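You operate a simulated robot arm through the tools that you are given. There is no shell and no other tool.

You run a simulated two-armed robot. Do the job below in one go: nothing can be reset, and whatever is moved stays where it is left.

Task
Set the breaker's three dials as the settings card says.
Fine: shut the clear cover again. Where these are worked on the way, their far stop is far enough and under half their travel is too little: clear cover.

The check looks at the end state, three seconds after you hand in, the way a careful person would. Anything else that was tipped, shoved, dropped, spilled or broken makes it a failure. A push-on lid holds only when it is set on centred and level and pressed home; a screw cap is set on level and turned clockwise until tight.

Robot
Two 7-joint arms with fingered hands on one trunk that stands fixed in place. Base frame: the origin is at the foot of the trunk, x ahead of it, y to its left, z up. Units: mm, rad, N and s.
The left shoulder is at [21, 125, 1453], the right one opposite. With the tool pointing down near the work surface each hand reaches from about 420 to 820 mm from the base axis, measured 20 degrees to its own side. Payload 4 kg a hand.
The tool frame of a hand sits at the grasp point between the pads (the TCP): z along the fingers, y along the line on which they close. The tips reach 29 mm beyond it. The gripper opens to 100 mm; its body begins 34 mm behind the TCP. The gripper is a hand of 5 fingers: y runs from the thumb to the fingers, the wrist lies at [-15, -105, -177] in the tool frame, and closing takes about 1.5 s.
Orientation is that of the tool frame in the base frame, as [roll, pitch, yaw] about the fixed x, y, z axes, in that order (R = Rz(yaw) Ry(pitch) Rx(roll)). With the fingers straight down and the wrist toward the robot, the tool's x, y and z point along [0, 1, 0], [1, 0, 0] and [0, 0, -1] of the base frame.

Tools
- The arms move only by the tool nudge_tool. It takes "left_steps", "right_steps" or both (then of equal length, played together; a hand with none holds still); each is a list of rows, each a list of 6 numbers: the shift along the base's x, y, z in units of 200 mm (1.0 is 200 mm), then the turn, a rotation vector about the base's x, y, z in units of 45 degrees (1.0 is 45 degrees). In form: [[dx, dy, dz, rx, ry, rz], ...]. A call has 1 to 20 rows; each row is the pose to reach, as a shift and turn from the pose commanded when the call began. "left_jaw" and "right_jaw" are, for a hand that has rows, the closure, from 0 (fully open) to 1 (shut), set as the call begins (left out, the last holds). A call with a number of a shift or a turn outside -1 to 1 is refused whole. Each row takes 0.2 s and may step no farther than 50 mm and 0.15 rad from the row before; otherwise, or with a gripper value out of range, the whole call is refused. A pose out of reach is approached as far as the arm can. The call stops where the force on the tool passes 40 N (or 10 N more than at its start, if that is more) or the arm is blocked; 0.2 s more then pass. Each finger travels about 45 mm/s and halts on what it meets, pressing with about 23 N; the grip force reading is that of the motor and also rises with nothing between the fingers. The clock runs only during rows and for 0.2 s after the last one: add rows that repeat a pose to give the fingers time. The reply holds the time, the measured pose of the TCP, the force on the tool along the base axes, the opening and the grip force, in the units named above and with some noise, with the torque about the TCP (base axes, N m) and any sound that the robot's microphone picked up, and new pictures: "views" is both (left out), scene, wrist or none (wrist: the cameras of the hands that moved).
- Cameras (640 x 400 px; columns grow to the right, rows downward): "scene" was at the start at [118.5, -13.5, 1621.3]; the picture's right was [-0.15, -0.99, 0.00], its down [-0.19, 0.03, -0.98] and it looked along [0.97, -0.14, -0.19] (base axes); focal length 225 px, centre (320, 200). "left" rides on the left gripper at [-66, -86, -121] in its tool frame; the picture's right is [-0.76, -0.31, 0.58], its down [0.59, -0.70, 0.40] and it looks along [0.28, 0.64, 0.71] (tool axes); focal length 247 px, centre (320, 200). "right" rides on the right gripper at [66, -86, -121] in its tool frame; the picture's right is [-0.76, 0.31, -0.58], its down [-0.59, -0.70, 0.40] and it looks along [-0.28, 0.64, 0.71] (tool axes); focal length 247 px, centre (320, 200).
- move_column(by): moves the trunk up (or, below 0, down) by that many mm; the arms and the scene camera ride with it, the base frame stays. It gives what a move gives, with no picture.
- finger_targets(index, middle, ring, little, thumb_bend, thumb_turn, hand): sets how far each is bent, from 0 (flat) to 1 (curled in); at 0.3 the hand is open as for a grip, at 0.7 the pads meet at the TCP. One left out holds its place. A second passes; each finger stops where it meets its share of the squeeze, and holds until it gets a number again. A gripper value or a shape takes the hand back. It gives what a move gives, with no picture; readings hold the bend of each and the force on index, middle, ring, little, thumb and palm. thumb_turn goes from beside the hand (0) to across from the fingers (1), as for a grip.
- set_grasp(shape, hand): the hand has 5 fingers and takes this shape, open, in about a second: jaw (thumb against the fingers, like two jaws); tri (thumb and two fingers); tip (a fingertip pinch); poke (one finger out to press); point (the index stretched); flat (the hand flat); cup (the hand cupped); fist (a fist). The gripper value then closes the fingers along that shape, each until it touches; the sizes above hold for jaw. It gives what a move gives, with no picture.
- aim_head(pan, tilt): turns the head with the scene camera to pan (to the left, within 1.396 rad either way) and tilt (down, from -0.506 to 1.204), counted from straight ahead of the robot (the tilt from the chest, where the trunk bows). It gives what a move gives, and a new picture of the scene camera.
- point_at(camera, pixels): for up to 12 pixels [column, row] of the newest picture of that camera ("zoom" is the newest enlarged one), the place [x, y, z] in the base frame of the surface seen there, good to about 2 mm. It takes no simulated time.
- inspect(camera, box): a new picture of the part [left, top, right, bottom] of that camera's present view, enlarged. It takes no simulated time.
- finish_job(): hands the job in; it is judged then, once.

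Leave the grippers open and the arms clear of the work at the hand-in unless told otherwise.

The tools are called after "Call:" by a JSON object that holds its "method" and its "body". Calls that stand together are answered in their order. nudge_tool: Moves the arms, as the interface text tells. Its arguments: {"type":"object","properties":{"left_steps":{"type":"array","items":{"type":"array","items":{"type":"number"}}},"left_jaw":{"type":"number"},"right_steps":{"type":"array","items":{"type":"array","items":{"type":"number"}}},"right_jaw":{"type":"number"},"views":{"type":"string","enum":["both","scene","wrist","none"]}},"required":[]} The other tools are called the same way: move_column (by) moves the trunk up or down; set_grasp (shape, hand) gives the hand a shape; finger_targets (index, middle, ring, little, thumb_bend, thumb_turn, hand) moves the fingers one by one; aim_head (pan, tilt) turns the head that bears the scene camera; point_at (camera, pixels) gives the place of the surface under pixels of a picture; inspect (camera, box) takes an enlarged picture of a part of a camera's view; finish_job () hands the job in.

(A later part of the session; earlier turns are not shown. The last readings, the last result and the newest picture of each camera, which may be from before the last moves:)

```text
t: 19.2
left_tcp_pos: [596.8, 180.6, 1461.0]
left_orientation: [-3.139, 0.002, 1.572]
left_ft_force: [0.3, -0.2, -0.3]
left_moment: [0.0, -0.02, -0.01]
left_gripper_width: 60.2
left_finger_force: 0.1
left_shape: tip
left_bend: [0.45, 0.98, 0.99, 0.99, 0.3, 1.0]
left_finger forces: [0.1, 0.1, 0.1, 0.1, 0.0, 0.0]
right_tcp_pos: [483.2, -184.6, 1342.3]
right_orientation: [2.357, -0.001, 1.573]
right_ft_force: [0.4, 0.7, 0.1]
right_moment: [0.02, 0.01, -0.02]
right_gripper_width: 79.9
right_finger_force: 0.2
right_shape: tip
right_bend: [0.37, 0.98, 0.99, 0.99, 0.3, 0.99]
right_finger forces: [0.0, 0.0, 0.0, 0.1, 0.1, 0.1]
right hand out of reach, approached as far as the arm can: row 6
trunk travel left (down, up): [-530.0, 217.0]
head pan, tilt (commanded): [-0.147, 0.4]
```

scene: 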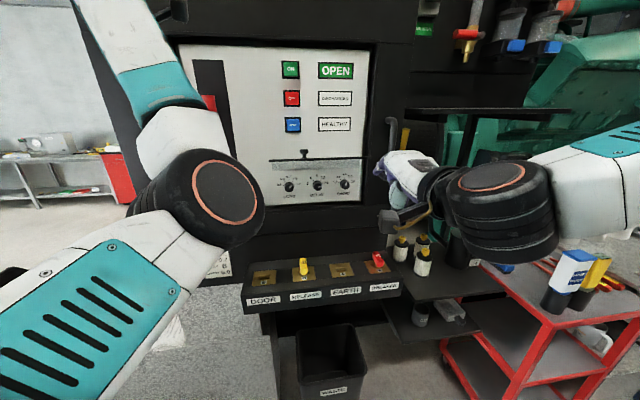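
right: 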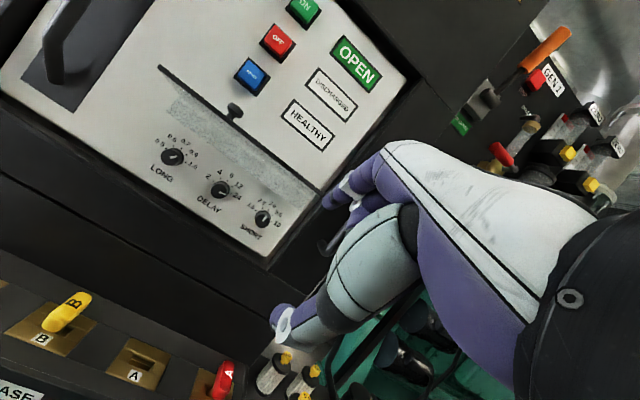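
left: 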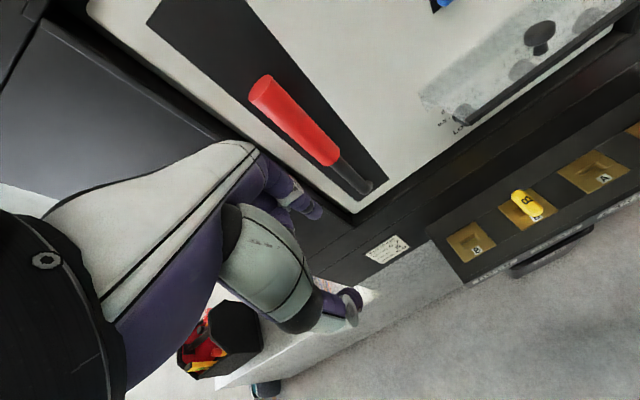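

The right hand is at (483, −185, 1342), 45° down. I'll continue the second half to pointing forward at about (610, −182, 1259).

Call:
{"method": "nudge_tool", "body": {"right_steps": [[0.15, 0, -0.07, 0, -0.167, 0], [0.28, 0, -0.14, 0, -0.333, 0], [0.4, 0, -0.21, 0, -0.5, 0], [0.5, 0, -0.28, 0, -0.667, 0], [0.6, 0.01, -0.35, 0, -0.833, 0], [0.67, 0.01, -0.42, 0, -1, 0]], "views": "both"}}

```text
t: 20.6
left_tcp_pos: [595.3, 181.0, 1461.5]
left_orientation: [-3.141, 0.001, 1.573]
left_ft_force: [-0.1, 0.0, -0.1]
left_moment: [-0.01, -0.01, 0.02]
left_gripper_width: 59.9
left_finger_force: 0.2
left_shape: tip
left_bend: [0.45, 0.98, 0.99, 0.99, 0.3, 1.0]
left_finger forces: [0.0, 0.1, 0.1, 0.0, 0.0, 0.1]
right_tcp_pos: [519.4, -191.4, 1482.1]
right_orientation: [2.037, 0.009, 1.592]
right_ft_force: [-0.7, -0.8, -0.8]
right_moment: [0.0, -0.02, -0.01]
right_gripper_width: 80.2
right_finger_force: 0.0
right_shape: tip
right_bend: [0.37, 0.98, 0.99, 0.99, 0.3, 0.99]
right_finger forces: [0.0, 0.1, 0.1, 0.0, 0.0, 0.0]
right hand out of reach, approached as far as the arm can: row 1, 2, 3, 4, 5, 6
trunk travel left (down, up): [-530.0, 217.0]
head pan, tilt (commanded): [-0.147, 0.4]
```

scene: 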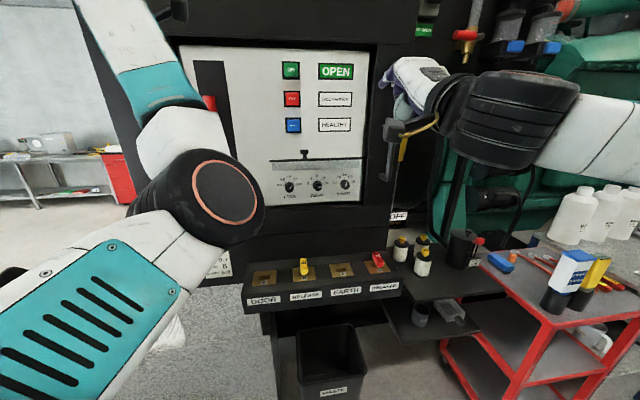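
right: 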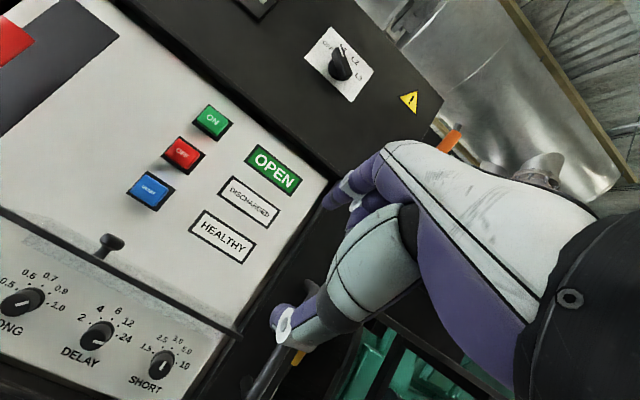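

The arm got caught at a joint limit and rose to z=1482. It is in free space; I'll command it back up to a 45° pose at about (600, −183, 1450), where it should be reachable.

Call:
{"method": "nudge_tool", "body": {"right_steps": [[0, 0, 0.16, 0, 0.167, 0], [0, 0, 0.32, 0, 0.333, 0], [0, 0, 0.48, 0, 0.5, 0], [0, 0, 0.64, 0, 0.667, 0], [0, 0, 0.8, 0, 0.833, 0], [0, 0, 0.95, 0, 1, 0], [0, 0, 0.95, 0, 1, 0]], "views": "scene"}}

```text
t: 22.2
left_tcp_pos: [593.9, 178.6, 1461.2]
left_orientation: [-3.141, -0.001, 1.572]
left_ft_force: [0.1, 0.0, 0.3]
left_moment: [0.02, -0.03, -0.01]
left_gripper_width: 59.7
left_finger_force: 0.0
left_shape: tip
left_bend: [0.45, 0.98, 0.99, 0.99, 0.3, 1.0]
left_finger forces: [0.1, 0.0, 0.1, 0.1, 0.0, 0.0]
right_tcp_pos: [512.8, -190.2, 1661.7]
right_orientation: [2.826, -0.012, 1.591]
right_ft_force: [-0.6, 0.1, 0.5]
right_moment: [0.03, -0.02, 0.02]
right_gripper_width: 80.1
right_finger_force: 0.0
right_shape: tip
right_bend: [0.37, 0.98, 0.99, 0.99, 0.3, 0.99]
right_finger forces: [0.0, 0.1, 0.1, 0.0, 0.1, 0.0]
trunk travel left (down, up): [-530.0, 217.0]
head pan, tilt (commanded): [-0.147, 0.4]
```

scene: 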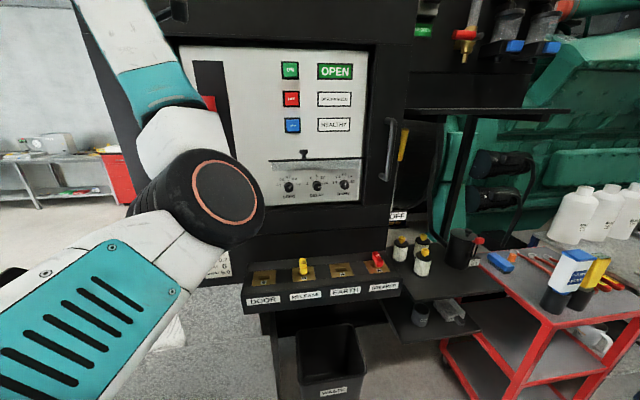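

The shift base was the pose actually reached, so the hand is now at (513, −190, 1662), clear. The trouble was folding the arm too close to the shoulder, so I'll go forward first to (620, −150, 1490), turning to 45° on the way.

Call:
{"method": "nudge_tool", "body": {"right_steps": [[0.12, 0.03, -0.1, 0, -0.1, 0], [0.24, 0.07, -0.25, 0, -0.2, 0], [0.35, 0.1, -0.4, 0, -0.3, 0], [0.45, 0.13, -0.56, 0, -0.4, 0], [0.51, 0.17, -0.72, 0, -0.5, 0], [0.54, 0.2, -0.87, 0, -0.6, 0]], "views": "scene"}}

```text
t: 23.6
left_tcp_pos: [596.8, 180.0, 1461.5]
left_orientation: [-3.139, 0.0, 1.573]
left_ft_force: [0.4, 0.3, -0.1]
left_moment: [-0.04, -0.02, -0.03]
left_gripper_width: 59.8
left_finger_force: 0.1
left_shape: tip
left_bend: [0.45, 0.98, 0.99, 0.99, 0.3, 1.0]
left_finger forces: [0.2, 0.0, 0.0, 0.1, 0.0, 0.1]
right_tcp_pos: [621.6, -150.2, 1488.9]
right_orientation: [2.356, 0.0, 1.598]
right_ft_force: [0.3, -0.4, 0.6]
right_moment: [0.02, -0.01, 0.01]
right_gripper_width: 80.2
right_finger_force: 0.1
right_shape: tip
right_bend: [0.37, 0.98, 0.99, 0.99, 0.3, 0.99]
right_finger forces: [0.0, 0.1, 0.0, 0.0, 0.1, 0.0]
trunk travel left (down, up): [-530.0, 217.0]
head pan, tilt (commanded): [-0.147, 0.4]
```

scene: 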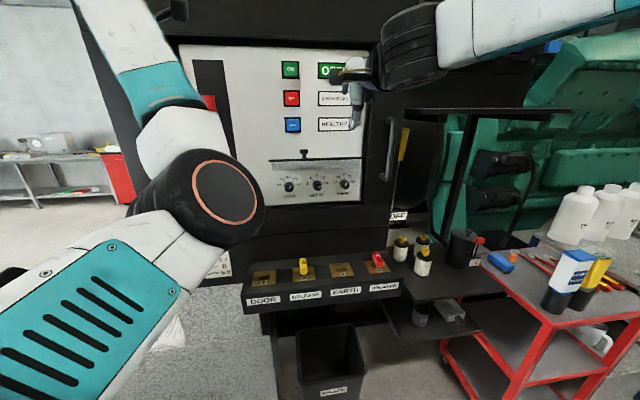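

Now turn the remaining 45° to pointing forward while lowering to about (598, −160, 1300), staying in front of the open cover's edge (x=667).

Call:
{"method": "nudge_tool", "body": {"right_steps": [[-0.04, -0.01, -0.16, 0, -0.167, 0], [-0.08, -0.02, -0.32, 0, -0.333, 0], [-0.11, -0.03, -0.48, 0, -0.5, 0], [-0.12, -0.04, -0.64, 0, -0.667, 0], [-0.12, -0.05, -0.8, 0, -0.833, 0], [-0.12, -0.05, -0.94, 0, -1, 0]], "views": "both"}}

```text
t: 25.0
left_tcp_pos: [596.1, 180.1, 1461.6]
left_orientation: [3.141, 0.002, 1.572]
left_ft_force: [-0.1, 0.8, -1.1]
left_moment: [0.0, -0.02, -0.01]
left_gripper_width: 60.0
left_finger_force: 0.1
left_shape: tip
left_bend: [0.45, 0.98, 0.99, 0.99, 0.3, 1.0]
left_finger forces: [0.1, 0.0, 0.0, 0.1, 0.0, 0.0]
right_tcp_pos: [608.1, -155.5, 1446.8]
right_orientation: [2.155, 0.006, 1.593]
right_ft_force: [0.3, 0.1, 0.4]
right_moment: [-0.03, 0.0, 0.0]
right_gripper_width: 80.1
right_finger_force: 0.1
right_shape: tip
right_bend: [0.38, 0.98, 0.99, 0.99, 0.3, 0.99]
right_finger forces: [0.0, 0.0, 0.0, 0.0, 0.0, 0.1]
right hand out of reach, approached as far as the arm can: row 2, 3, 4, 5, 6
trunk travel left (down, up): [-530.0, 217.0]
head pan, tilt (commanded): [-0.147, 0.4]
```

scene: 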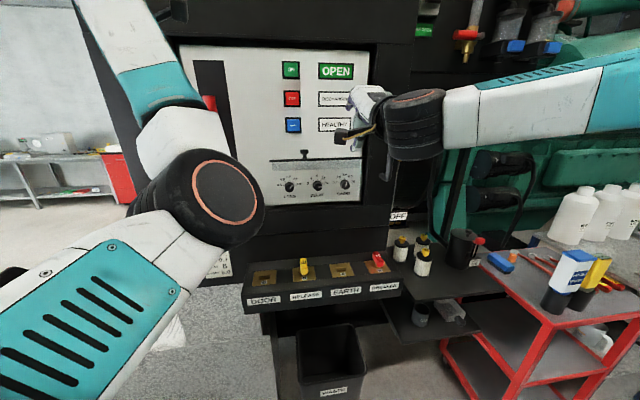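
right: 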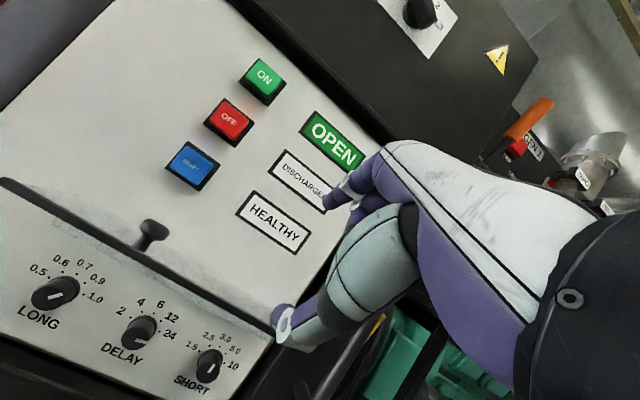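

The right wrist is at a limit because its elbow has swung high to the right (forearm enters from the right). I'll look at where the arms' links are: left arm parts at scene (215, 205), (150, 60), (80, 320), and right ones at (410, 130), (520, 110), (600, 100).

Call:
{"method": "point_at", "body": {"camera": "scene", "pixels": [[215, 205], [170, 140], [140, 60], [110, 20], [80, 320], [160, 260], [410, 130], [470, 120], [540, 105], [600, 85], [636, 70]]}}

Call:
{"method": "aim_head", "body": {"pan": -0.9, "tilt": 0.4}}

Call:
{"method": "aim_head", "body": {"pan": 0.6, "tilt": 0.4}}

```text
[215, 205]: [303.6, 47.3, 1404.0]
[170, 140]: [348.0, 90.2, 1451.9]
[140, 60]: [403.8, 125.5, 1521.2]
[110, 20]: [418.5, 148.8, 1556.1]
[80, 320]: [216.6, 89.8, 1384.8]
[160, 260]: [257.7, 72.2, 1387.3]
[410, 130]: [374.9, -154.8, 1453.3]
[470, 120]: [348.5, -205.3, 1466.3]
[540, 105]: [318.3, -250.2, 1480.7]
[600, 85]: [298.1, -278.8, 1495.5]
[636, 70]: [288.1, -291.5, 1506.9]
```

```text
t: 26.1
left_tcp_pos: [596.8, 179.4, 1461.4]
left_orientation: [3.14, 0.002, 1.571]
left_ft_force: [0.1, 0.8, -0.1]
left_moment: [0.0, 0.01, -0.02]
left_gripper_width: 60.0
left_finger_force: 0.1
left_shape: tip
left_bend: [0.45, 0.98, 0.99, 0.99, 0.3, 1.0]
left_finger forces: [0.1, 0.0, 0.0, 0.2, 0.0, 0.1]
right_tcp_pos: [607.8, -156.6, 1445.7]
right_orientation: [2.155, 0.005, 1.595]
right_ft_force: [-0.3, -0.1, 1.1]
right_moment: [0.0, 0.01, -0.02]
right_gripper_width: 80.1
right_finger_force: 0.1
right_shape: tip
right_bend: [0.38, 0.98, 0.99, 0.99, 0.3, 0.99]
right_finger forces: [0.1, 0.0, 0.0, 0.0, 0.0, 0.1]
trunk travel left (down, up): [-530.0, 217.0]
head pan, tilt (commanded): [-0.901, 0.4]
```

scene: 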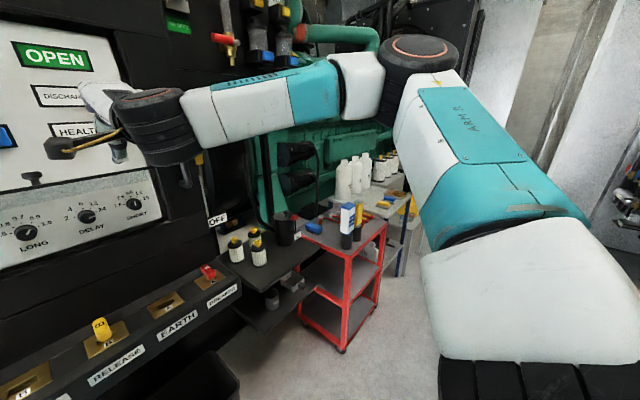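

```text
t: 27.7
left_tcp_pos: [596.3, 179.2, 1461.1]
left_orientation: [3.141, 0.001, 1.573]
left_ft_force: [-0.6, -0.1, -0.3]
left_moment: [0.0, -0.05, 0.02]
left_gripper_width: 59.9
left_finger_force: 0.2
left_shape: tip
left_bend: [0.45, 0.98, 0.99, 0.99, 0.3, 1.0]
left_finger forces: [0.0, 0.0, 0.0, 0.0, 0.0, 0.0]
right_tcp_pos: [607.4, -157.7, 1446.4]
right_orientation: [2.156, 0.005, 1.591]
right_ft_force: [-0.2, 0.4, 0.2]
right_moment: [0.0, -0.02, 0.03]
right_gripper_width: 80.2
right_finger_force: 0.0
right_shape: tip
right_bend: [0.38, 0.98, 0.99, 0.99, 0.3, 0.99]
right_finger forces: [0.1, 0.0, 0.0, 0.1, 0.0, 0.0]
trunk travel left (down, up): [-530.0, 217.0]
head pan, tilt (commanded): [0.6, 0.4]
```

scene: 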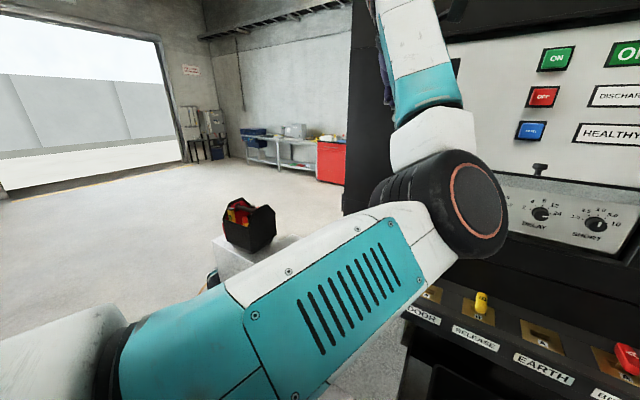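

The right elbow is high and outside, which limits its wrist; the left arm reached the forward pose well before, so I'll use the left hand for the dials. First I'll withdraw the right hand up and back, out of the way.

Call:
{"method": "nudge_tool", "body": {"right_steps": [[-0.07, -0.02, 0.07, 0, 0.15, 0], [-0.15, -0.05, 0.15, 0, 0.3, 0], [-0.25, -0.1, 0.25, 0, 0.45, 0], [-0.35, -0.15, 0.33, 0, 0.6, 0], [-0.45, -0.2, 0.4, 0, 0.72, 0], [-0.55, -0.27, 0.4, 0, 0.82, 0]], "views": "none"}}

Call:
{"method": "aim_head", "body": {"pan": -0.147, "tilt": 0.4}}

```text
t: 29.1
left_tcp_pos: [595.3, 178.3, 1462.0]
left_orientation: [-3.14, 0.001, 1.572]
left_ft_force: [-1.2, -0.6, 0.0]
left_moment: [0.03, -0.01, -0.01]
left_gripper_width: 60.0
left_finger_force: 0.0
left_shape: tip
left_bend: [0.45, 0.98, 0.99, 0.99, 0.3, 1.0]
left_finger forces: [0.0, 0.0, 0.0, 0.0, 0.0, 0.0]
right_tcp_pos: [499.7, -218.5, 1531.8]
right_orientation: [2.799, -0.009, 1.59]
right_ft_force: [0.1, -0.1, -0.1]
right_moment: [0.02, -0.03, 0.01]
right_gripper_width: 80.0
right_finger_force: 0.0
right_shape: tip
right_bend: [0.38, 0.98, 0.99, 0.99, 0.3, 0.99]
right_finger forces: [0.1, 0.0, 0.1, 0.0, 0.0, 0.1]
trunk travel left (down, up): [-530.0, 217.0]
head pan, tilt (commanded): [0.6, 0.4]
```

```text
t: 30.2
left_tcp_pos: [596.2, 179.8, 1461.0]
left_orientation: [-3.141, 0.002, 1.572]
left_ft_force: [1.0, 0.0, -0.4]
left_moment: [-0.05, -0.01, -0.03]
left_gripper_width: 60.0
left_finger_force: 0.1
left_shape: tip
left_bend: [0.45, 0.98, 0.99, 0.99, 0.3, 1.0]
left_finger forces: [0.0, 0.0, 0.1, 0.1, 0.0, 0.2]
right_tcp_pos: [500.9, -217.0, 1531.2]
right_orientation: [2.796, -0.01, 1.591]
right_ft_force: [-0.1, -0.1, -0.5]
right_moment: [-0.01, 0.02, -0.02]
right_gripper_width: 80.0
right_finger_force: 0.0
right_shape: tip
right_bend: [0.38, 0.98, 0.99, 0.99, 0.3, 0.99]
right_finger forces: [0.0, 0.1, 0.1, 0.0, 0.0, 0.0]
trunk travel left (down, up): [-530.0, 217.0]
head pan, tilt (commanded): [-0.147, 0.4]
```

scene: 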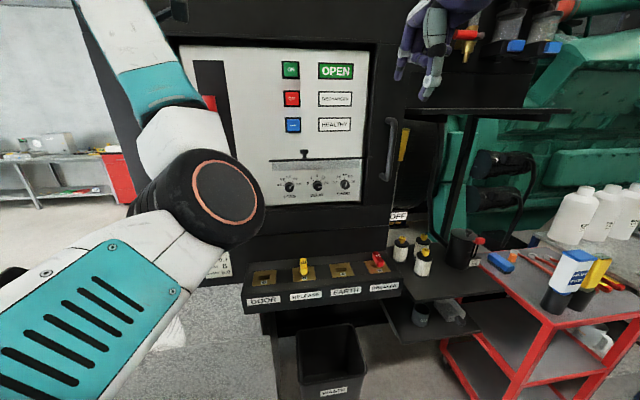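

The right hand is at (500, −217, 1531), clear of the panel. I'll pull it farther back and right to near its starting place.

Call:
{"method": "nudge_tool", "body": {"right_steps": [[-0.12, -0.08, 0, 0, 0.1, 0], [-0.24, -0.16, 0, 0, 0.2, 0], [-0.36, -0.24, -0.02, 0, 0.3, 0], [-0.48, -0.3, -0.06, 0, 0.4, 0]], "views": "scene"}}

```text
t: 31.2
left_tcp_pos: [595.6, 179.3, 1461.2]
left_orientation: [-3.142, -0.001, 1.571]
left_ft_force: [0.8, -0.2, -0.6]
left_moment: [-0.01, 0.01, -0.02]
left_gripper_width: 60.0
left_finger_force: 0.1
left_shape: tip
left_bend: [0.45, 0.98, 0.99, 0.99, 0.3, 1.0]
left_finger forces: [0.0, 0.0, 0.0, 0.1, 0.1, 0.0]
right_tcp_pos: [406.0, -276.3, 1517.9]
right_orientation: [3.114, -0.016, 1.588]
right_ft_force: [0.5, -0.2, -0.1]
right_moment: [0.0, -0.01, 0.01]
right_gripper_width: 79.8
right_finger_force: 0.1
right_shape: tip
right_bend: [0.38, 0.98, 0.99, 0.99, 0.3, 0.99]
right_finger forces: [0.0, 0.0, 0.1, 0.0, 0.1, 0.1]
trunk travel left (down, up): [-530.0, 217.0]
head pan, tilt (commanded): [-0.147, 0.4]
```

scene: 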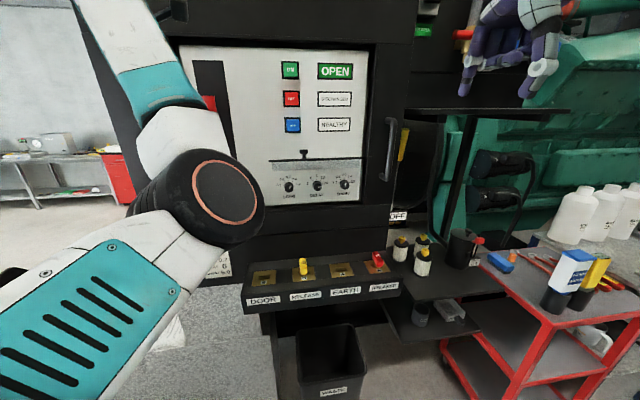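

Right arm is parked. Now I'll bring the left hand to the middle: toward (605, −20, 1425), starting the turn to forward.

Call:
{"method": "nudge_tool", "body": {"left_steps": [[0.01, -0.17, -0.02, 0, -0.05, 0], [0.02, -0.34, -0.05, 0, -0.12, 0], [0.03, -0.5, -0.09, 0, -0.2, 0], [0.04, -0.67, -0.13, 0, -0.3, 0], [0.05, -0.84, -0.17, 0, -0.4, 0], [0.05, -1, -0.22, 0, -0.5, 0]], "left_jaw": 0.3, "views": "both"}}

```text
t: 32.6
left_tcp_pos: [611.0, -19.3, 1419.7]
left_orientation: [2.748, 0.002, 1.571]
left_ft_force: [0.1, 0.4, -0.4]
left_moment: [0.03, 0.04, 0.03]
left_gripper_width: 69.8
left_finger_force: 0.0
left_shape: tip
left_bend: [0.41, 0.98, 0.99, 0.99, 0.3, 0.99]
left_finger forces: [0.0, 0.1, 0.0, 0.0, 0.0, 0.0]
left hand out of reach, approached as far as the arm can: row 1, 2
right_tcp_pos: [408.0, -276.9, 1516.8]
right_orientation: [3.112, -0.014, 1.588]
right_ft_force: [-0.2, -0.7, 0.0]
right_moment: [0.04, 0.0, 0.0]
right_gripper_width: 80.1
right_finger_force: 0.1
right_shape: tip
right_bend: [0.38, 0.98, 0.99, 0.99, 0.3, 0.99]
right_finger forces: [0.1, 0.0, 0.0, 0.0, 0.1, 0.1]
trunk travel left (down, up): [-530.0, 217.0]
head pan, tilt (commanded): [-0.147, 0.4]
```

scene: 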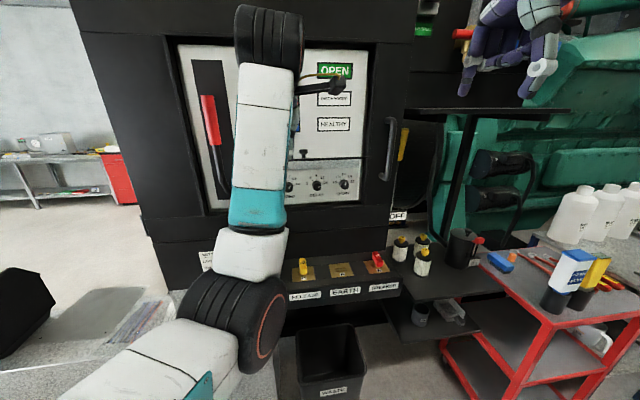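
left: 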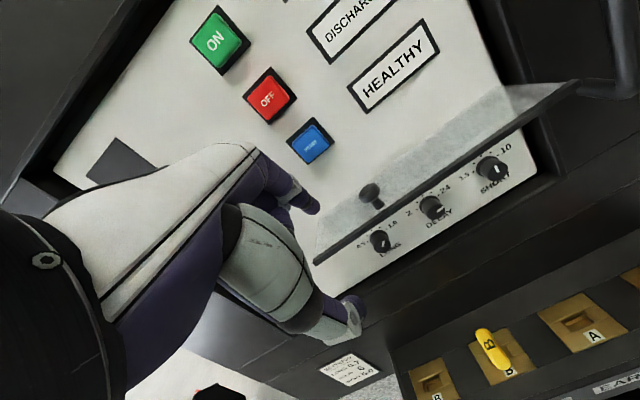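

The left arm is back in a good posture. I'll keep turning toward forward and descending: next to (603, −30, 1320) at 67°.

Call:
{"method": "nudge_tool", "body": {"left_steps": [[-0.01, -0.01, -0.08, 0, -0.167, 0], [-0.02, -0.02, -0.16, 0, -0.333, 0], [-0.03, -0.03, -0.25, 0, -0.5, 0], [-0.04, -0.04, -0.33, 0, -0.667, 0], [-0.05, -0.05, -0.42, 0, -0.833, 0], [-0.05, -0.05, -0.5, 0, -1, 0]], "views": "none"}}

Call:
{"method": "nudge_tool", "body": {"left_steps": [[0, 0.01, -0.1, 0, -0.167, 0], [0, 0.03, -0.2, 0, -0.333, 0], [0, 0.06, -0.31, 0, -0.5, 0]], "views": "both"}}

```text
t: 34.0
left_tcp_pos: [598.0, -26.8, 1323.9]
left_orientation: [1.961, 0.001, 1.57]
left_ft_force: [-0.8, -0.4, 0.2]
left_moment: [0.0, 0.04, 0.02]
left_gripper_width: 69.7
left_finger_force: 0.0
left_shape: tip
left_bend: [0.41, 0.98, 0.99, 0.99, 0.3, 0.99]
left_finger forces: [0.0, 0.0, 0.0, 0.1, 0.1, 0.0]
right_tcp_pos: [406.6, -275.5, 1517.5]
right_orientation: [3.114, -0.015, 1.587]
right_ft_force: [0.1, -0.7, -0.5]
right_moment: [0.0, 0.01, 0.01]
right_gripper_width: 79.9
right_finger_force: 0.2
right_shape: tip
right_bend: [0.38, 0.98, 0.99, 0.99, 0.3, 0.99]
right_finger forces: [0.0, 0.0, 0.1, 0.0, 0.1, 0.0]
trunk travel left (down, up): [-530.0, 217.0]
head pan, tilt (commanded): [-0.147, 0.4]
```

```text
t: 35.0
left_tcp_pos: [609.8, 9.1, 1305.5]
left_orientation: [1.583, -0.055, 1.622]
left_ft_force: [-1.1, 1.6, -0.4]
left_moment: [-0.04, -0.01, 0.0]
left_gripper_width: 70.0
left_finger_force: 0.1
left_shape: tip
left_bend: [0.41, 0.98, 0.99, 0.99, 0.3, 0.99]
left_finger forces: [0.0, 0.0, 0.1, 0.0, 0.0, 0.0]
left hand out of reach, approached as far as the arm can: row 3
right_tcp_pos: [406.8, -274.8, 1518.0]
right_orientation: [3.114, -0.016, 1.59]
right_ft_force: [-0.1, -0.1, 0.0]
right_moment: [-0.01, 0.0, -0.04]
right_gripper_width: 80.3
right_finger_force: 0.2
right_shape: tip
right_bend: [0.38, 0.98, 0.99, 0.99, 0.3, 0.99]
right_finger forces: [0.0, 0.0, 0.1, 0.0, 0.0, 0.1]
trunk travel left (down, up): [-530.0, 217.0]
head pan, tilt (commanded): [-0.147, 0.4]
stopped in row 3 (left hand): the arm was blocked; the commanded pose is now the measured one
```

scene: 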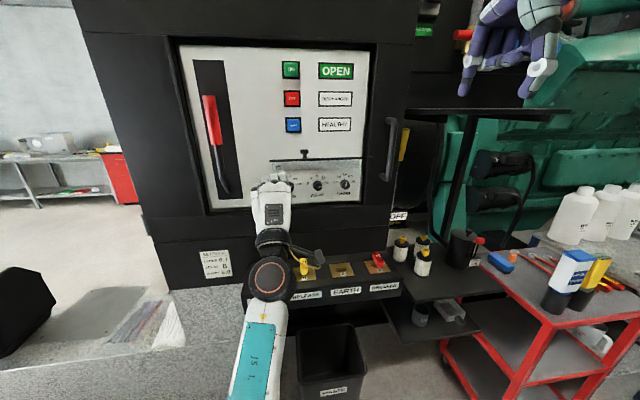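
left: 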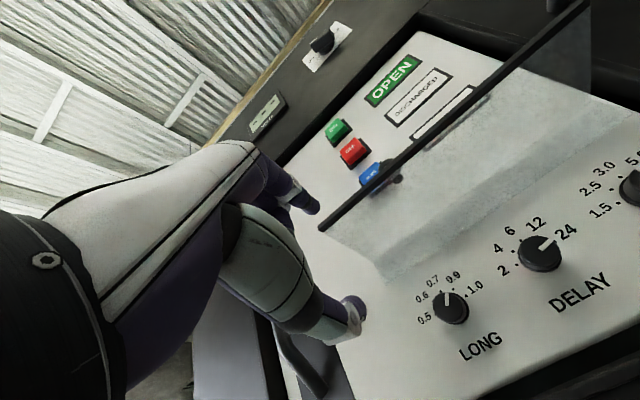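

The left arm hit a limit near y≈0 while descending; it worked before at y≈−55. I'll shift inward to (650, −55, 1262) and restore the straight-forward orientation there.

Call:
{"method": "nudge_tool", "body": {"left_steps": [[0.05, -0.1, 0, 0, 0, 0], [0.1, -0.2, -0.03, -0.03, -0.005, -0.03], [0.15, -0.3, -0.1, -0.05, -0.01, -0.05], [0.2, -0.32, -0.215, -0.07, -0.015, -0.065], [0.2, -0.32, -0.215, -0.07, -0.015, -0.065]], "views": "both"}}

```text
t: 36.2
left_tcp_pos: [648.8, -59.0, 1262.6]
left_orientation: [1.576, 0.006, 1.565]
left_ft_force: [-0.4, -0.4, -0.3]
left_moment: [0.02, 0.02, 0.03]
left_gripper_width: 69.9
left_finger_force: 0.1
left_shape: tip
left_bend: [0.41, 0.98, 0.99, 0.99, 0.3, 0.99]
left_finger forces: [0.0, 0.0, 0.0, 0.0, 0.0, 0.0]
right_tcp_pos: [406.4, -275.9, 1517.6]
right_orientation: [3.11, -0.015, 1.587]
right_ft_force: [-0.3, 0.3, 0.0]
right_moment: [-0.02, 0.0, -0.01]
right_gripper_width: 79.8
right_finger_force: 0.0
right_shape: tip
right_bend: [0.38, 0.98, 0.99, 0.99, 0.3, 0.99]
right_finger forces: [0.0, 0.0, 0.1, 0.1, 0.0, 0.0]
trunk travel left (down, up): [-530.0, 217.0]
head pan, tilt (commanded): [-0.147, 0.4]
```

scene: 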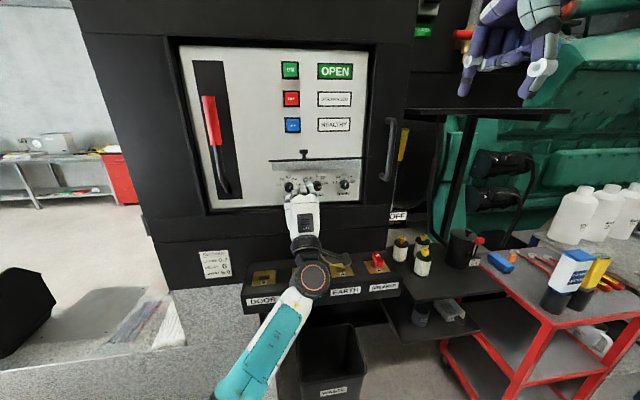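
left: 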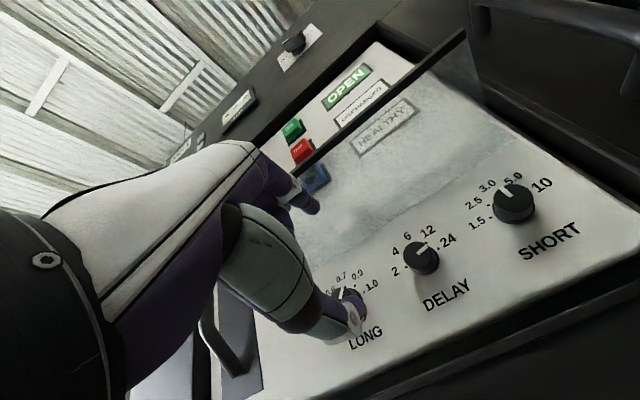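

Forward pose reached at (649, −59, 1263). Next I'll move to DELAY's centre line (y≈−99, z≈1259) and pre-roll the hand 40° clockwise, still in front of the dial (x≈650), so the counter-clockwise turn has room.

Call:
{"method": "nudge_tool", "body": {"left_steps": [[0, -0.1, -0.01, 0.15, 0, 0], [0, -0.2, -0.018, 0.3, 0, 0], [0, -0.2, -0.018, 0.45, 0, 0], [0, -0.2, -0.018, 0.6, 0, 0], [0, -0.2, -0.018, 0.75, 0, 0], [0, -0.2, -0.018, 0.889, 0, 0], [0, -0.2, -0.018, 0.889, 0, 0]], "views": "both"}}

```text
t: 37.8
left_tcp_pos: [649.4, -98.8, 1258.3]
left_orientation: [1.581, -0.695, 1.566]
left_ft_force: [0.5, 0.1, 0.2]
left_moment: [0.03, 0.0, -0.02]
left_gripper_width: 69.9
left_finger_force: 0.1
left_shape: tip
left_bend: [0.41, 0.98, 0.99, 0.99, 0.3, 0.99]
left_finger forces: [0.0, 0.0, 0.0, 0.0, 0.1, 0.1]
right_tcp_pos: [406.7, -275.8, 1517.6]
right_orientation: [3.113, -0.014, 1.587]
right_ft_force: [-0.2, -0.6, -0.6]
right_moment: [-0.01, -0.04, -0.04]
right_gripper_width: 80.1
right_finger_force: 0.1
right_shape: tip
right_bend: [0.38, 0.98, 0.99, 0.99, 0.3, 0.99]
right_finger forces: [0.0, 0.1, 0.0, 0.0, 0.1, 0.0]
trunk travel left (down, up): [-530.0, 217.0]
head pan, tilt (commanded): [-0.147, 0.4]
```

scene: 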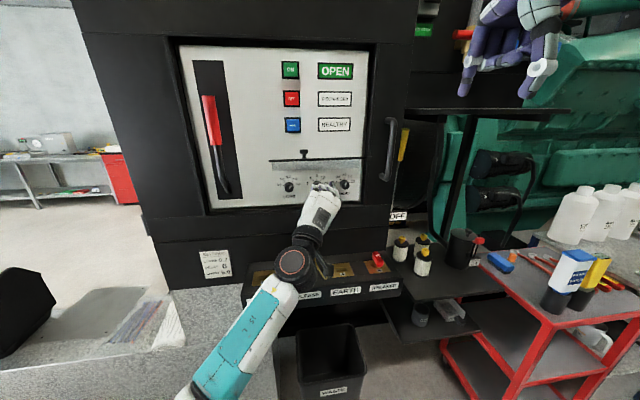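
left: 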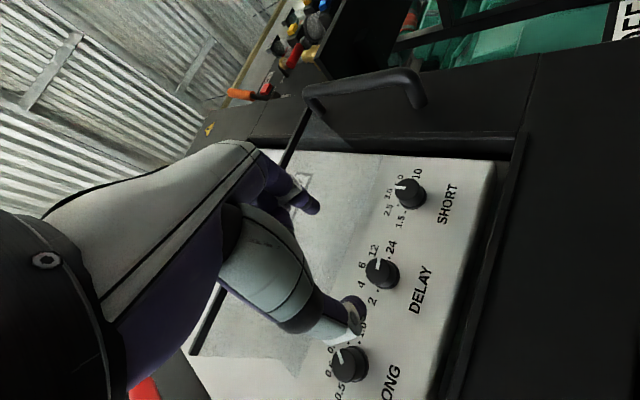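

The roll worked. I'll zoom in on the scene and left pictures to check the finger alignment around DELAY.

Call:
{"method": "inspect", "body": {"camera": "scene", "box": [262, 150, 374, 220]}}

Call:
{"method": "point_at", "body": {"camera": "zoom", "pixels": [[425, 190], [420, 210], [340, 190], [300, 225], [240, 250], [155, 210]]}}

Call:
{"method": "inspect", "body": {"camera": "left", "box": [240, 140, 500, 400]}}

Call:
{"method": "point_at", "body": {"camera": "zoom", "pixels": [[175, 165], [195, 170], [285, 420], [280, 440], [365, 320], [347, 328]]}}

```text
5.71 times, centred on (318, 185) of scene
```

zoom: 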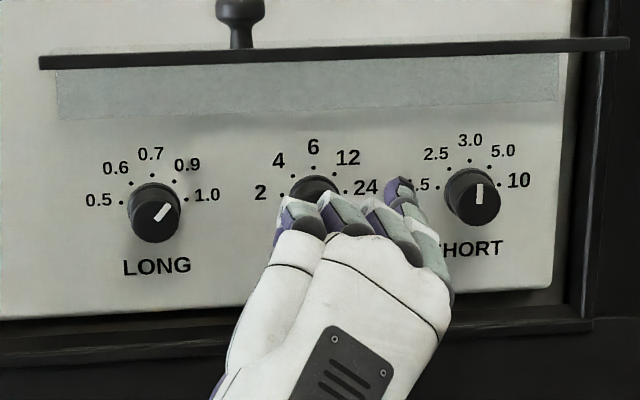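

```text
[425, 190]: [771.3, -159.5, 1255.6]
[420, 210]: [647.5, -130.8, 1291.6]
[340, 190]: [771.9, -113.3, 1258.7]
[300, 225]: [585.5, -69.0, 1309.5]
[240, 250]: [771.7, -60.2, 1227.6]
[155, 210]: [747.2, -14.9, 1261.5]
```

```text
1.54 times, centred on (370, 270) of left
```

zoom: 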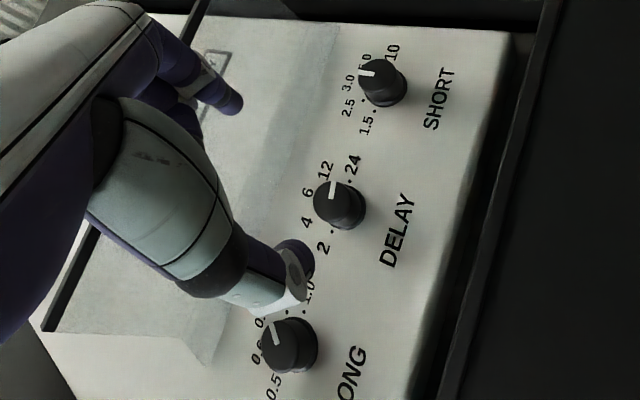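

```text
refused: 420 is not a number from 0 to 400
```

Curled fingers top out near z≈1309, well under the cover plate. The index (at (−131, 1292)) and thumb straddle DELAY's axis. I'll advance to x≈735.

Call:
{"method": "nudge_tool", "body": {"left_steps": [[0.12, 0, 0, 0, 0, 0], [0.24, 0, 0, 0, 0, 0], [0.34, 0, 0, 0, 0, 0], [0.43, 0, 0, 0, 0, 0], [0.43, 0, 0, 0, 0, 0]], "views": "both"}}

Call:
{"method": "inspect", "body": {"camera": "left", "box": [240, 140, 500, 400]}}

Call:
{"method": "inspect", "body": {"camera": "scene", "box": [262, 150, 374, 220]}}

```text
t: 39.0
left_tcp_pos: [736.1, -99.0, 1257.7]
left_orientation: [1.58, -0.693, 1.565]
left_ft_force: [0.5, 0.6, 1.0]
left_moment: [0.01, -0.03, 0.0]
left_gripper_width: 69.9
left_finger_force: 0.0
left_shape: tip
left_bend: [0.41, 0.98, 0.99, 0.99, 0.3, 0.99]
left_finger forces: [0.1, 0.0, 0.0, 0.0, 0.1, 0.1]
right_tcp_pos: [406.9, -275.3, 1518.8]
right_orientation: [3.112, -0.017, 1.589]
right_ft_force: [-0.3, 0.0, 0.1]
right_moment: [-0.03, 0.01, 0.02]
right_gripper_width: 80.0
right_finger_force: 0.0
right_shape: tip
right_bend: [0.38, 0.98, 0.99, 0.99, 0.3, 0.99]
right_finger forces: [0.0, 0.0, 0.0, 0.1, 0.0, 0.0]
trunk travel left (down, up): [-530.0, 217.0]
head pan, tilt (commanded): [-0.147, 0.4]
```

scene: 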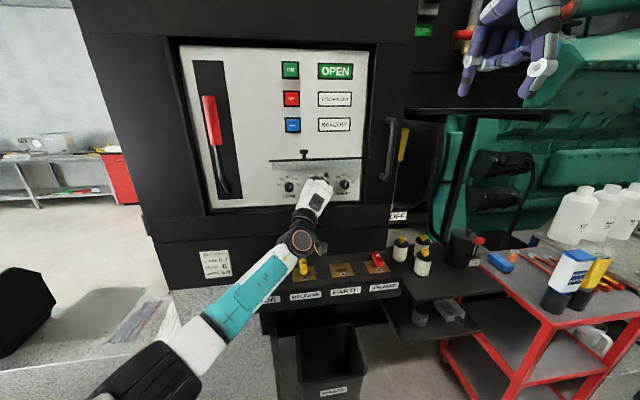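
left: 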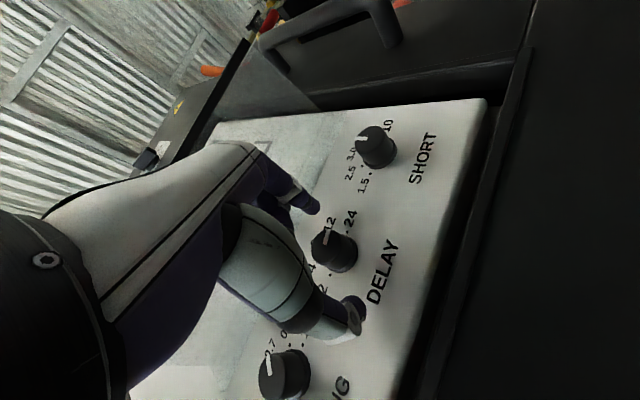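

```text
1.54 times, centred on (370, 270) of left
```

zoom: 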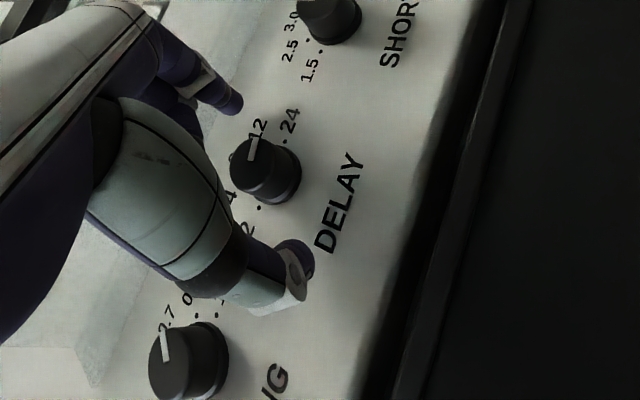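

```text
5.71 times, centred on (318, 185) of scene
```

zoom: 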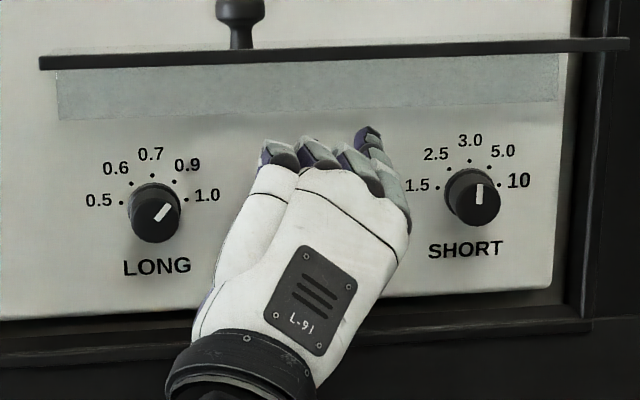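

The DELAY dial sits between index and thumb. I'll close the pinch on it.

Call:
{"method": "nudge_tool", "body": {"left_steps": [[0, 0, 0, 0, 0, 0], [0, 0, 0, 0, 0, 0], [0, 0, 0, 0, 0, 0], [0, 0, 0, 0, 0, 0], [0, 0, 0, 0, 0, 0]], "left_jaw": 1, "views": "wrist"}}

Call:
{"method": "inspect", "body": {"camera": "left", "box": [240, 140, 500, 400]}}

```text
t: 40.2
left_tcp_pos: [736.7, -98.6, 1257.4]
left_orientation: [1.581, -0.693, 1.563]
left_ft_force: [0.8, 1.4, 0.8]
left_moment: [-0.01, -0.01, 0.01]
left_gripper_width: 19.7
left_finger_force: 23.0
left_shape: tip
left_bend: [0.63, 1.0, 1.0, 1.0, 0.5, 1.0]
left_finger forces: [20.5, 0.0, 0.1, 0.0, 20.4, 0.0]
right_tcp_pos: [405.3, -275.2, 1518.1]
right_orientation: [3.114, -0.016, 1.587]
right_ft_force: [-1.1, 0.7, 0.2]
right_moment: [0.02, 0.01, 0.01]
right_gripper_width: 80.1
right_finger_force: 0.0
right_shape: tip
right_bend: [0.38, 0.98, 0.99, 0.99, 0.3, 0.99]
right_finger forces: [0.0, 0.0, 0.0, 0.0, 0.0, 0.0]
trunk travel left (down, up): [-530.0, 217.0]
head pan, tilt (commanded): [-0.147, 0.4]
```

left: 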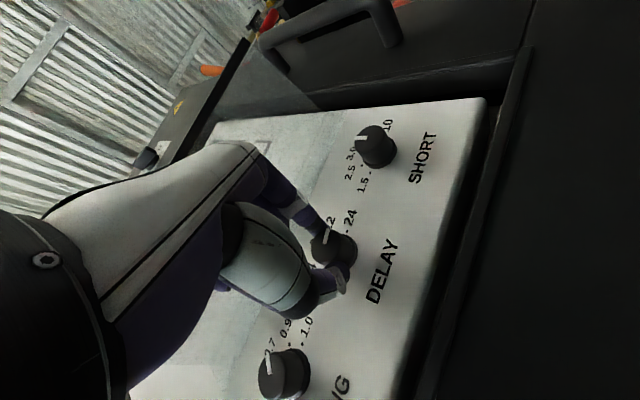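

```text
1.54 times, centred on (370, 270) of left
```

zoom: 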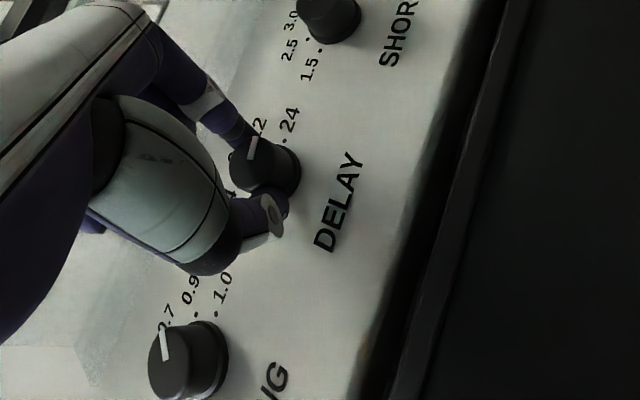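

Grip on DELAY is good (20 N each side, width 19.7). I'll turn counter-clockwise 40° and check the pointer.

Call:
{"method": "nudge_tool", "body": {"left_steps": [[0, 0, 0, -0.13, 0, 0], [0, 0, 0, -0.26, 0, 0], [0, 0, 0, -0.39, 0, 0], [0, 0, 0, -0.52, 0, 0], [0, 0, 0, -0.65, 0, 0], [0, 0, 0, -0.78, 0, 0], [0, 0, 0, -0.889, 0, 0], [0, 0, 0, -0.889, 0, 0]], "views": "both"}}

Call:
{"method": "inspect", "body": {"camera": "left", "box": [240, 140, 560, 400]}}

Call:
{"method": "inspect", "body": {"camera": "scene", "box": [262, 150, 374, 220]}}

```text
t: 42.0
left_tcp_pos: [735.8, -98.4, 1256.5]
left_orientation: [1.577, 0.006, 1.566]
left_ft_force: [1.3, 1.9, -4.5]
left_moment: [-0.06, 0.09, 0.04]
left_gripper_width: 18.6
left_finger_force: 22.9
left_shape: tip
left_bend: [0.63, 1.0, 1.0, 1.0, 0.51, 1.0]
left_finger forces: [19.7, 0.0, 0.0, 0.1, 23.9, 0.1]
right_tcp_pos: [407.2, -274.9, 1517.5]
right_orientation: [3.114, -0.016, 1.586]
right_ft_force: [1.0, -0.1, 0.2]
right_moment: [-0.01, 0.01, 0.0]
right_gripper_width: 80.2
right_finger_force: 0.0
right_shape: tip
right_bend: [0.38, 0.98, 0.99, 0.99, 0.3, 0.99]
right_finger forces: [0.0, 0.1, 0.0, 0.0, 0.0, 0.0]
trunk travel left (down, up): [-530.0, 217.0]
head pan, tilt (commanded): [-0.147, 0.4]
```

scene: 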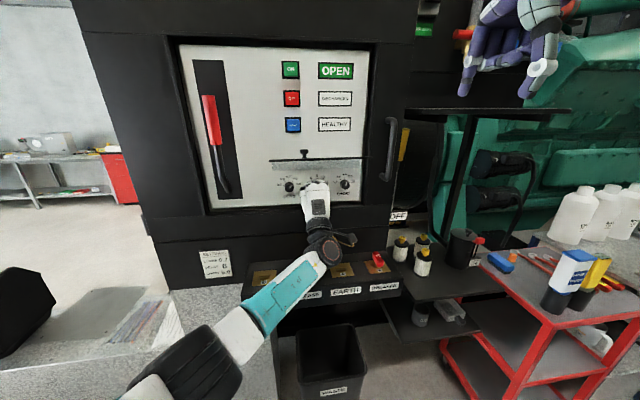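
left: 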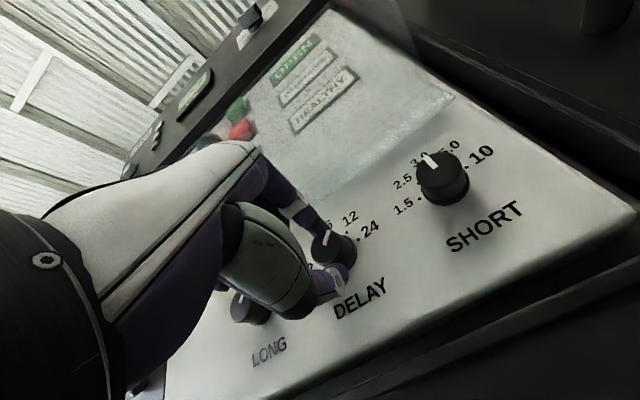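

```text
1.54 times, centred on (400, 270) of left
```

zoom: 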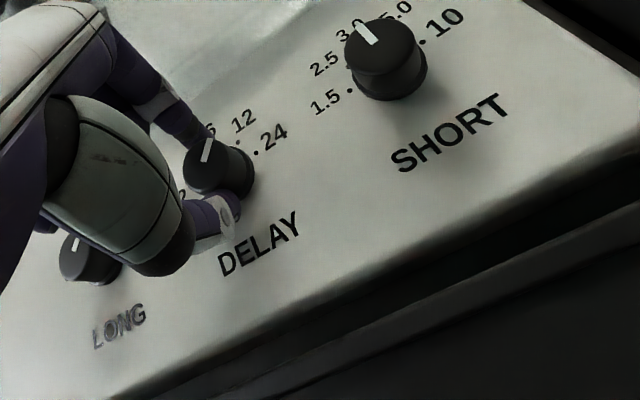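

```text
5.71 times, centred on (318, 185) of scene
```

zoom: 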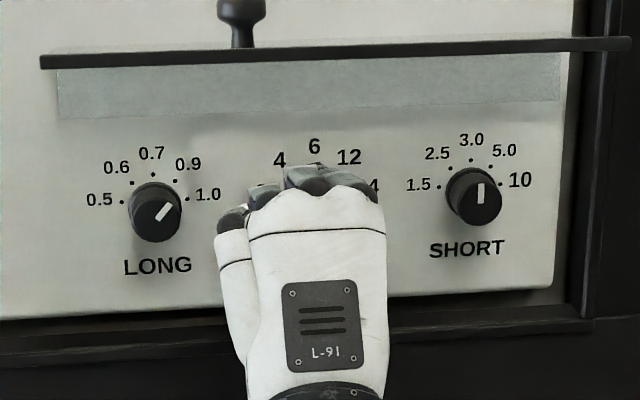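

DELAY's pointer now parallels LONG's (0.9, i.e. +40°), so it reads 12. I'll turn another 40° counter-clockwise to reach 6.

Call:
{"method": "nudge_tool", "body": {"left_steps": [[0, 0, 0, -0.13, 0, 0], [0, 0, 0, -0.26, 0, 0], [0, 0, 0, -0.39, 0, 0], [0, 0, 0, -0.52, 0, 0], [0, 0, 0, -0.65, 0, 0], [0, 0, 0, -0.78, 0, 0], [0, 0, 0, -0.889, 0, 0], [0, 0, 0, -0.889, 0, 0]], "views": "both"}}

Call:
{"method": "inspect", "body": {"camera": "left", "box": [240, 140, 560, 400]}}

Call:
{"method": "inspect", "body": {"camera": "scene", "box": [262, 150, 374, 220]}}

```text
t: 43.8
left_tcp_pos: [735.5, -97.7, 1255.7]
left_orientation: [1.573, 0.704, 1.564]
left_ft_force: [2.7, -0.1, -4.9]
left_moment: [-0.01, 0.09, 0.03]
left_gripper_width: 18.3
left_finger_force: 23.2
left_shape: tip
left_bend: [0.64, 1.0, 1.0, 1.0, 0.52, 1.0]
left_finger forces: [19.9, 0.1, 0.0, 0.0, 23.5, 0.0]
right_tcp_pos: [407.4, -276.3, 1518.0]
right_orientation: [3.114, -0.015, 1.586]
right_ft_force: [0.3, 0.0, 0.7]
right_moment: [-0.01, -0.01, 0.0]
right_gripper_width: 80.4
right_finger_force: 0.1
right_shape: tip
right_bend: [0.38, 0.98, 0.99, 0.99, 0.3, 0.99]
right_finger forces: [0.0, 0.1, 0.1, 0.1, 0.1, 0.1]
trunk travel left (down, up): [-530.0, 217.0]
head pan, tilt (commanded): [-0.147, 0.4]
```

scene: 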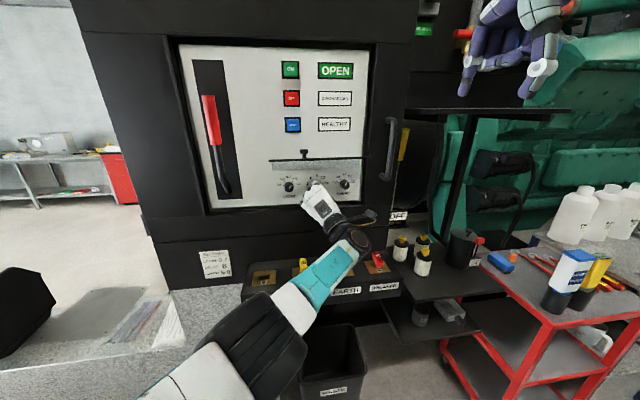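
left: 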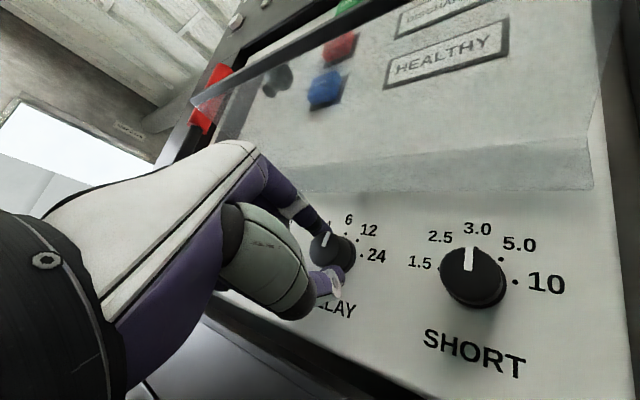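

```text
1.54 times, centred on (400, 270) of left
```

zoom: 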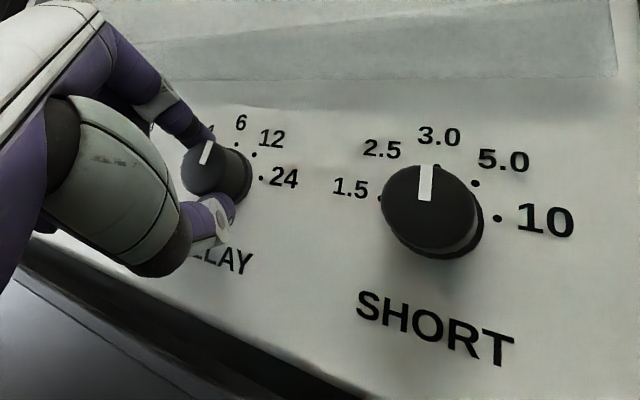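

```text
5.71 times, centred on (318, 185) of scene
```

zoom: 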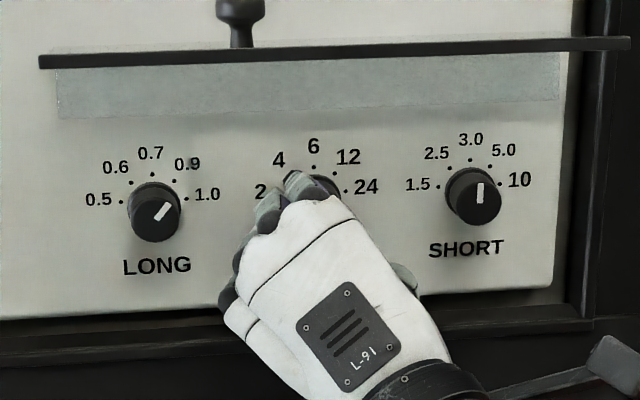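

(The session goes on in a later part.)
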